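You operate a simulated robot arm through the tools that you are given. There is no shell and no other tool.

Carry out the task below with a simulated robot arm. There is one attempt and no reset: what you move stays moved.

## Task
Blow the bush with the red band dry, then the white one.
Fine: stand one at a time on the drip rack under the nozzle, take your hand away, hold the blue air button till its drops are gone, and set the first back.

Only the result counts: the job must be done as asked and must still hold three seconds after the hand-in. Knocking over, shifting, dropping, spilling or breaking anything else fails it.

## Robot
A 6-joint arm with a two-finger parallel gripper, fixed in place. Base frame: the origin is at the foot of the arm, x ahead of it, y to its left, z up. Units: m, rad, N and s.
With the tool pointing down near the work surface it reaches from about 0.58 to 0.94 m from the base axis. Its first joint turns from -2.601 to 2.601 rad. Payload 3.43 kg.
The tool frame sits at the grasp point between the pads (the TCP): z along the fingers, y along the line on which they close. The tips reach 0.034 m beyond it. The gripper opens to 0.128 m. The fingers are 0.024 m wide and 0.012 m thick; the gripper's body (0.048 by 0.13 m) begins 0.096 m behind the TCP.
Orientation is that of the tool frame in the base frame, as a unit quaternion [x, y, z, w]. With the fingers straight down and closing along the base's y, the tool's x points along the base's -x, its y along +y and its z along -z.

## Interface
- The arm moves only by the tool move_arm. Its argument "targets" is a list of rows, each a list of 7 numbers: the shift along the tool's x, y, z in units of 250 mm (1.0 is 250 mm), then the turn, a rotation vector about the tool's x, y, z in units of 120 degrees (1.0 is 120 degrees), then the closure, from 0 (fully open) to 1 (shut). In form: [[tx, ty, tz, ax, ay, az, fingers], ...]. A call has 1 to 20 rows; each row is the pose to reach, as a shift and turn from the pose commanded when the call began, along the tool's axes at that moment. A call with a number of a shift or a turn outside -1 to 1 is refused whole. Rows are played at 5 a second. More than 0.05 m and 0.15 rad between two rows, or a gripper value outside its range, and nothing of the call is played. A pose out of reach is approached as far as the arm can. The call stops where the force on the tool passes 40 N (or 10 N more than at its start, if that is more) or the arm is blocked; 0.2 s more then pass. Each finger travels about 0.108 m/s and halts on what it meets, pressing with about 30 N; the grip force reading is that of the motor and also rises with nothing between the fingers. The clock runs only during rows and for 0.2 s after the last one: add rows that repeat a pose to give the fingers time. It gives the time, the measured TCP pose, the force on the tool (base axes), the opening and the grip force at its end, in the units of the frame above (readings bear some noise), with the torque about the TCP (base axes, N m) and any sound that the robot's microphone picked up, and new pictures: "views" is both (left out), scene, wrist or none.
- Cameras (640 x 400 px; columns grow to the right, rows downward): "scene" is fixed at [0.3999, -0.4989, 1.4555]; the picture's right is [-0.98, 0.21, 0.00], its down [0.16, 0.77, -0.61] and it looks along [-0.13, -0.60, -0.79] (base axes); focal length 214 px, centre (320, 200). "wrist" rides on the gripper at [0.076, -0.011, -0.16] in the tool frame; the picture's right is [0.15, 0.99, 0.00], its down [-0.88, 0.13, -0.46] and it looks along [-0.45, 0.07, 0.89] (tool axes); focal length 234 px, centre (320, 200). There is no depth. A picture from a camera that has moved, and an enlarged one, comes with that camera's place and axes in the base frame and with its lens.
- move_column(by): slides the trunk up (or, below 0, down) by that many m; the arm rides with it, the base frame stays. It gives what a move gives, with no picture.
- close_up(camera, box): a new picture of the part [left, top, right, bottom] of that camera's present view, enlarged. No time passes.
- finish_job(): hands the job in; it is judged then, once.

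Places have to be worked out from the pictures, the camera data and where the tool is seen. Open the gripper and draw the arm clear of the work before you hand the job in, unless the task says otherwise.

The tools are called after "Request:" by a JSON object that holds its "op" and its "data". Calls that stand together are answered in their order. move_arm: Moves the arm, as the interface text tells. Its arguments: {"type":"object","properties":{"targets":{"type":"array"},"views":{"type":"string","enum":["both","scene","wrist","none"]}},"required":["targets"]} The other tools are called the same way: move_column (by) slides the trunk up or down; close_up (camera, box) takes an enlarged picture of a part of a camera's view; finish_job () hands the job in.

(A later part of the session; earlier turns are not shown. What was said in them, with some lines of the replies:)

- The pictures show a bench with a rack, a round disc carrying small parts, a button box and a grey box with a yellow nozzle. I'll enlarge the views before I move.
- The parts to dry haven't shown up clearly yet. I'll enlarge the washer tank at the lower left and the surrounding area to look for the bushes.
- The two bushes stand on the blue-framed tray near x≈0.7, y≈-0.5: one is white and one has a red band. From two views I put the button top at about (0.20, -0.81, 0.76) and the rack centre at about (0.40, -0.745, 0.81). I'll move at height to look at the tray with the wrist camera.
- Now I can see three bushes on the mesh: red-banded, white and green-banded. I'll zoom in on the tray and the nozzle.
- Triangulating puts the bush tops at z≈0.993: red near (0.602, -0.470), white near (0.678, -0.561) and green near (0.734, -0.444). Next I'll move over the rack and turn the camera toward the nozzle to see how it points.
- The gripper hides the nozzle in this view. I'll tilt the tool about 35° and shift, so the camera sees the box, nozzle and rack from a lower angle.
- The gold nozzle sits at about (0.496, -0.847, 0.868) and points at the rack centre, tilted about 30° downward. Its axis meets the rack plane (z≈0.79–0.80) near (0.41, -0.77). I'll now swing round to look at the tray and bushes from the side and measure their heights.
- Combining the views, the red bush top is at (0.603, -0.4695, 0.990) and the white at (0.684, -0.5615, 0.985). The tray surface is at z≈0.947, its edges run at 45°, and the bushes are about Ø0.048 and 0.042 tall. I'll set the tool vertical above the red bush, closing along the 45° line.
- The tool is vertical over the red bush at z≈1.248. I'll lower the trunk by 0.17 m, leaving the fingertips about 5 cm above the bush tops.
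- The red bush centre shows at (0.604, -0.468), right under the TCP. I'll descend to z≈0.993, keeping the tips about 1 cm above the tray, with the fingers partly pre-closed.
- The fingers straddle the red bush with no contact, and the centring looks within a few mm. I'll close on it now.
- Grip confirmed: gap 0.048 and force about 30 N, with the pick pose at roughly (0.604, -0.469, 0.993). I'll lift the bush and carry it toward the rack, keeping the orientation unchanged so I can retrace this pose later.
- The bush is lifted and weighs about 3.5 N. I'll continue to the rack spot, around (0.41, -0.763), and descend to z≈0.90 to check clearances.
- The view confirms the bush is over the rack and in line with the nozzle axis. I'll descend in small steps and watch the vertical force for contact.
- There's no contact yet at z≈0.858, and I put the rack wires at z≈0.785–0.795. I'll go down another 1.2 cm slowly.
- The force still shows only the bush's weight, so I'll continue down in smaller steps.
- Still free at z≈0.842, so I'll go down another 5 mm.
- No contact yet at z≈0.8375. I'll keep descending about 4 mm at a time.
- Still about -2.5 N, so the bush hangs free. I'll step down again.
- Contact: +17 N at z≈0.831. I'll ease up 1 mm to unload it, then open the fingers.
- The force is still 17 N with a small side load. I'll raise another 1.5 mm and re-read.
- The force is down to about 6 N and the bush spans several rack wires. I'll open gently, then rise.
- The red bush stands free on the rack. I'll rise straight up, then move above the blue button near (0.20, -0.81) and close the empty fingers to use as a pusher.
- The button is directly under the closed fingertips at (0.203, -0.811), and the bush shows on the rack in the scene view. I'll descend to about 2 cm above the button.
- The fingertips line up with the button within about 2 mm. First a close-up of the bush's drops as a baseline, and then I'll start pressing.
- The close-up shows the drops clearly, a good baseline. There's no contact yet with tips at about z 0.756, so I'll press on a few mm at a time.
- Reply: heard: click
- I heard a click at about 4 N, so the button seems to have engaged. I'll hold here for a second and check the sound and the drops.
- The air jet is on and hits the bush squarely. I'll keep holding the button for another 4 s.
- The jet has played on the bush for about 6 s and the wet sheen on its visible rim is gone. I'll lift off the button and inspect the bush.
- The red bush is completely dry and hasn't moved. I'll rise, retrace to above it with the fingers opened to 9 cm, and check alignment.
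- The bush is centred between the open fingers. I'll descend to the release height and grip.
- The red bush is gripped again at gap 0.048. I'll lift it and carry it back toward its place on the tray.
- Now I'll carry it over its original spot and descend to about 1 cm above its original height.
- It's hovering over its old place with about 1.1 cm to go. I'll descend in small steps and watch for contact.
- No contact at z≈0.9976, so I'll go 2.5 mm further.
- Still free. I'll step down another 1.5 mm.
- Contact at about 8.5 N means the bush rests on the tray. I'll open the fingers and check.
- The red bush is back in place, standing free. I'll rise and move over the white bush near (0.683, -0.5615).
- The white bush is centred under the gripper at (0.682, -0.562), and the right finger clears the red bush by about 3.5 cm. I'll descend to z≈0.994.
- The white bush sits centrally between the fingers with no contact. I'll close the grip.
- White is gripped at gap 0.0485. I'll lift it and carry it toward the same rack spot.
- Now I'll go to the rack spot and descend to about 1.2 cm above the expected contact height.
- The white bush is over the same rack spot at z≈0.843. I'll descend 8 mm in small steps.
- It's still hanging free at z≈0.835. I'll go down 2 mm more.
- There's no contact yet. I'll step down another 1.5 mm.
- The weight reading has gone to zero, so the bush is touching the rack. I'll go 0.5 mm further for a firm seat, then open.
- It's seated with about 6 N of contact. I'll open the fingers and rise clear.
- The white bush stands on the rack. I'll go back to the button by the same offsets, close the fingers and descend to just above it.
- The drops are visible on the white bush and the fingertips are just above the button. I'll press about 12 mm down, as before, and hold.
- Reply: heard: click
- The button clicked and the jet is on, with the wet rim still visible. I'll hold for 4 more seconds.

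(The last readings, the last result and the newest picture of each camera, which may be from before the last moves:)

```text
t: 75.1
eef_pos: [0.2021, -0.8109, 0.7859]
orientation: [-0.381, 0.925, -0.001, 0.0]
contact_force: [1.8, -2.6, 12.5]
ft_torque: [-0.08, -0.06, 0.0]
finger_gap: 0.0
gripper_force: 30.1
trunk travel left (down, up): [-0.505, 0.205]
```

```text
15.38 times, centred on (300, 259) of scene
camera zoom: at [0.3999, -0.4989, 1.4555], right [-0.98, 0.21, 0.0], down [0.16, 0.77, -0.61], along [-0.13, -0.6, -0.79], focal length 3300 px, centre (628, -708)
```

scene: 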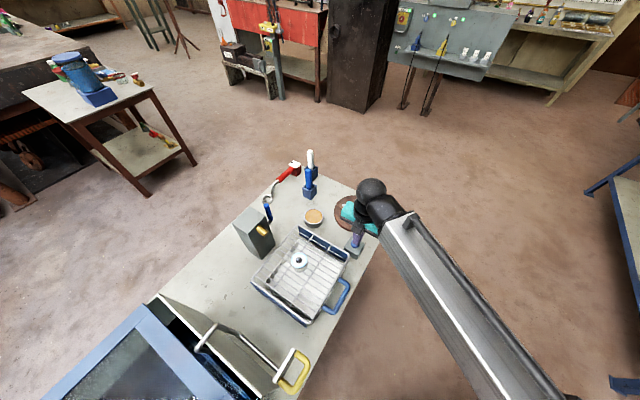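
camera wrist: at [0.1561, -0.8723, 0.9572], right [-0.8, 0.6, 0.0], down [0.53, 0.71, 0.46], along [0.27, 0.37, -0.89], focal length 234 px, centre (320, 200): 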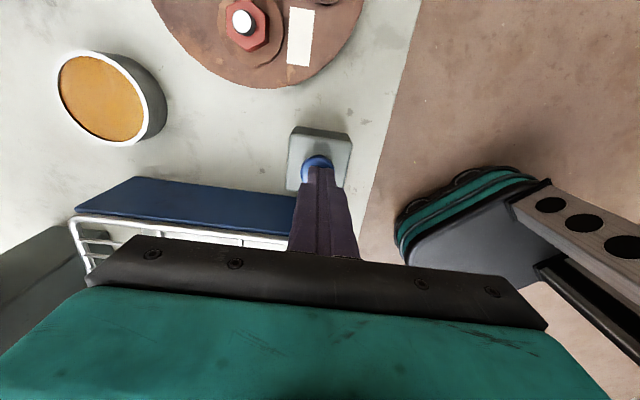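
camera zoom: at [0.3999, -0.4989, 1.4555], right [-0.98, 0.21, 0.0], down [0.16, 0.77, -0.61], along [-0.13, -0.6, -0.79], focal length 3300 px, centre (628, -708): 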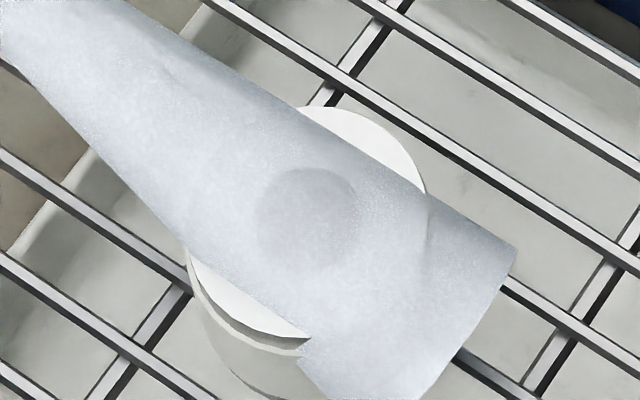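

The rim looks dry now. I'll hold 2 s more to match the first bush, then release and look.

Request:
{"op": "move_arm", "data": {"targets": [[0, 0, 0, 0, 0, 0, 1], [0, 0, 0, 0, 0, 0, 1], [0, 0, 0, 0, 0, 0, 1], [0, 0, 0, 0, 0, 0, 1], [0, 0, 0, 0, 0, 0, 1], [0, 0, 0, 0, 0, 0, 1], [0, 0, 0, 0, 0, 0, 1], [0, 0, 0, 0, 0, 0, 1], [0, 0, 0, 0, 0, 0, 1], [0, 0, -0.03, 0, 0, 0, 1], [0, 0, -0.1, 0, 0, 0, 1], [0, 0, -0.2, 0, 0, 0, 1]], "views": "none"}}

Request:
{"op": "close_up", "data": {"camera": "scene", "box": [284, 246, 316, 272]}}

Request:
{"op": "close_up", "data": {"camera": "scene", "box": [230, 200, 380, 300]}}

Request:
{"op": "close_up", "data": {"camera": "scene", "box": [40, 280, 330, 400]}}

```text
t: 77.7
eef_pos: [0.2034, -0.8098, 0.8371]
orientation: [-0.381, 0.924, 0.0, 0.0]
contact_force: [-0.4, -1.1, 0.1]
ft_torque: [0.0, 0.0, 0.0]
finger_gap: 0.0001
gripper_force: 30.0
trunk travel left (down, up): [-0.505, 0.205]
```

```text
15.38 times, centred on (300, 259) of scene
camera zoom: at [0.3999, -0.4989, 1.4555], right [-0.98, 0.21, 0.0], down [0.16, 0.77, -0.61], along [-0.13, -0.6, -0.79], focal length 3300 px, centre (628, -708)
```

zoom: 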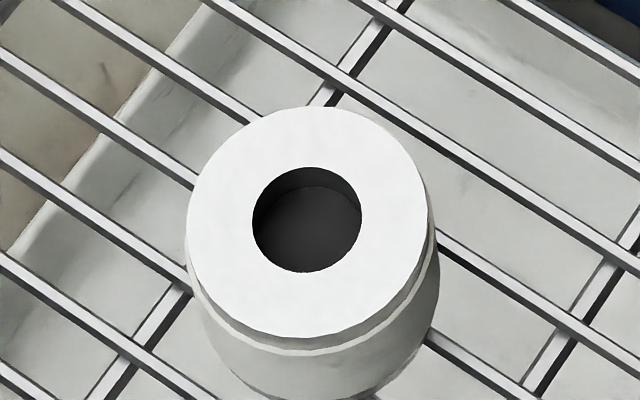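

```text
4.00 times, centred on (305, 250) of scene
camera zoom: at [0.3999, -0.4989, 1.4555], right [-0.98, 0.21, 0.0], down [0.16, 0.77, -0.61], along [-0.13, -0.6, -0.79], focal length 858 px, centre (380, 0)
```

zoom: 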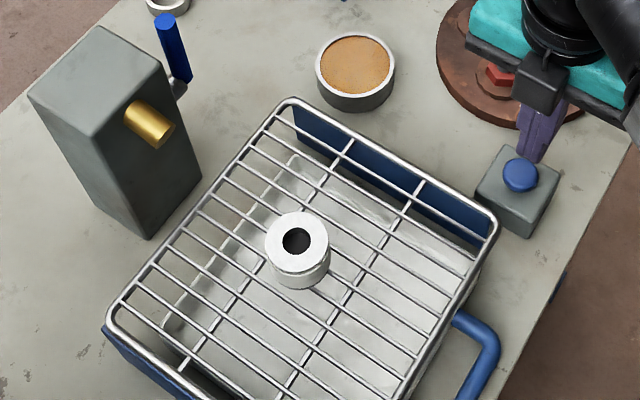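

```text
2.21 times, centred on (185, 340) of scene
camera zoom: at [0.3999, -0.4989, 1.4555], right [-0.98, 0.21, 0.0], down [0.16, 0.77, -0.61], along [-0.13, -0.6, -0.79], focal length 473 px, centre (618, -109)
```

zoom: 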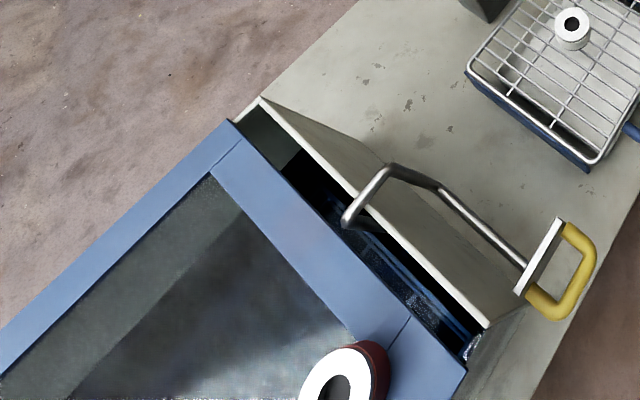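

Both bushes are dry: the white one stands on the rack and the red one is back on the tray. I'll rise well clear and open the gripper.

Request:
{"op": "move_arm", "data": {"targets": [[0, 0, -0.16, 0, 0, 0, 1], [0, 0, -0.33, 0, 0, 0, 1], [0, 0, -0.5, 0, 0, 0, 0.8], [0, 0, -0.67, 0, 0, 0, 0.5], [0, 0, -0.84, 0, 0, 0, 0.2], [0, 0, -1.0, 0, 0, 0, 0], [0, 0, -1.0, 0, 0, 0, 0], [0, 0, -1.0, 0, 0, 0, 0]], "views": "both"}}

Request:
{"op": "close_up", "data": {"camera": "scene", "box": [220, 140, 420, 300]}}

```text
t: 79.5
eef_pos: [0.2038, -0.8113, 1.0842]
orientation: [-0.381, 0.925, 0.0, 0.0]
contact_force: [0.2, -0.4, 0.3]
ft_torque: [-0.01, 0.0, 0.01]
finger_gap: 0.1279
gripper_force: 0.1
trunk travel left (down, up): [-0.505, 0.205]
camera wrist: at [0.1566, -0.872, 1.2431], right [-0.8, 0.6, 0.0], down [0.53, 0.71, 0.46], along [0.27, 0.37, -0.89], focal length 234 px, centre (320, 200)
```

scene: 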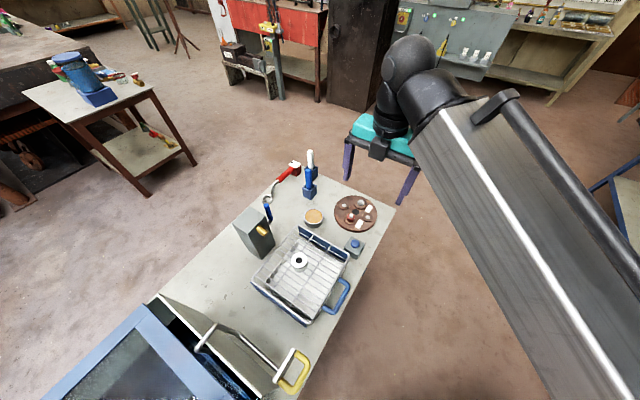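
wrist: 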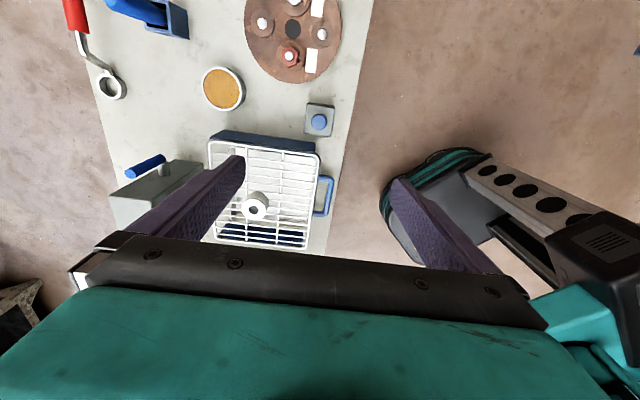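

```text
2.50 times, centred on (320, 220) of scene
camera zoom: at [0.3999, -0.4989, 1.4555], right [-0.98, 0.21, 0.0], down [0.16, 0.77, -0.61], along [-0.13, -0.6, -0.79], focal length 536 px, centre (320, 150)
```

zoom: 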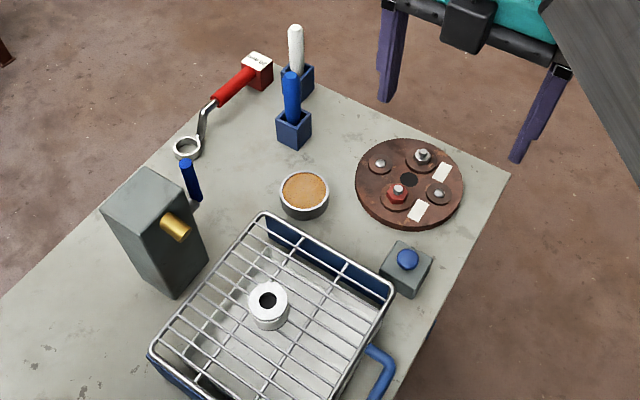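

The arm is clear with the gripper open, the white bush stands dry on the rack, the red one is back on the tray, and nothing else has shifted. I'm handing the job in.

Request:
{"op": "finish_job", "data": {}}

```text
The job is handed in.
```

I dried both bushes, the red-banded one first and then the white one, and handed the job in; no verdict has come back yet.

- **Red-banded bush:** I stood it on the drip rack under the nozzle and held the blue button for about 6 s. The close-up afterwards showed no drops left. It's back on its original spot on the tray.
- **White bush:** I stood it on the same rack spot and held the button for about 6 to 7 s. Its drops are gone too, and it is still standing on the rack, because you only asked for the first one to be set back.

I took the hand well clear each time before pressing the button. At hand-in the gripper was open and the arm raised, and nothing else looked moved or knocked over in the last pictures.
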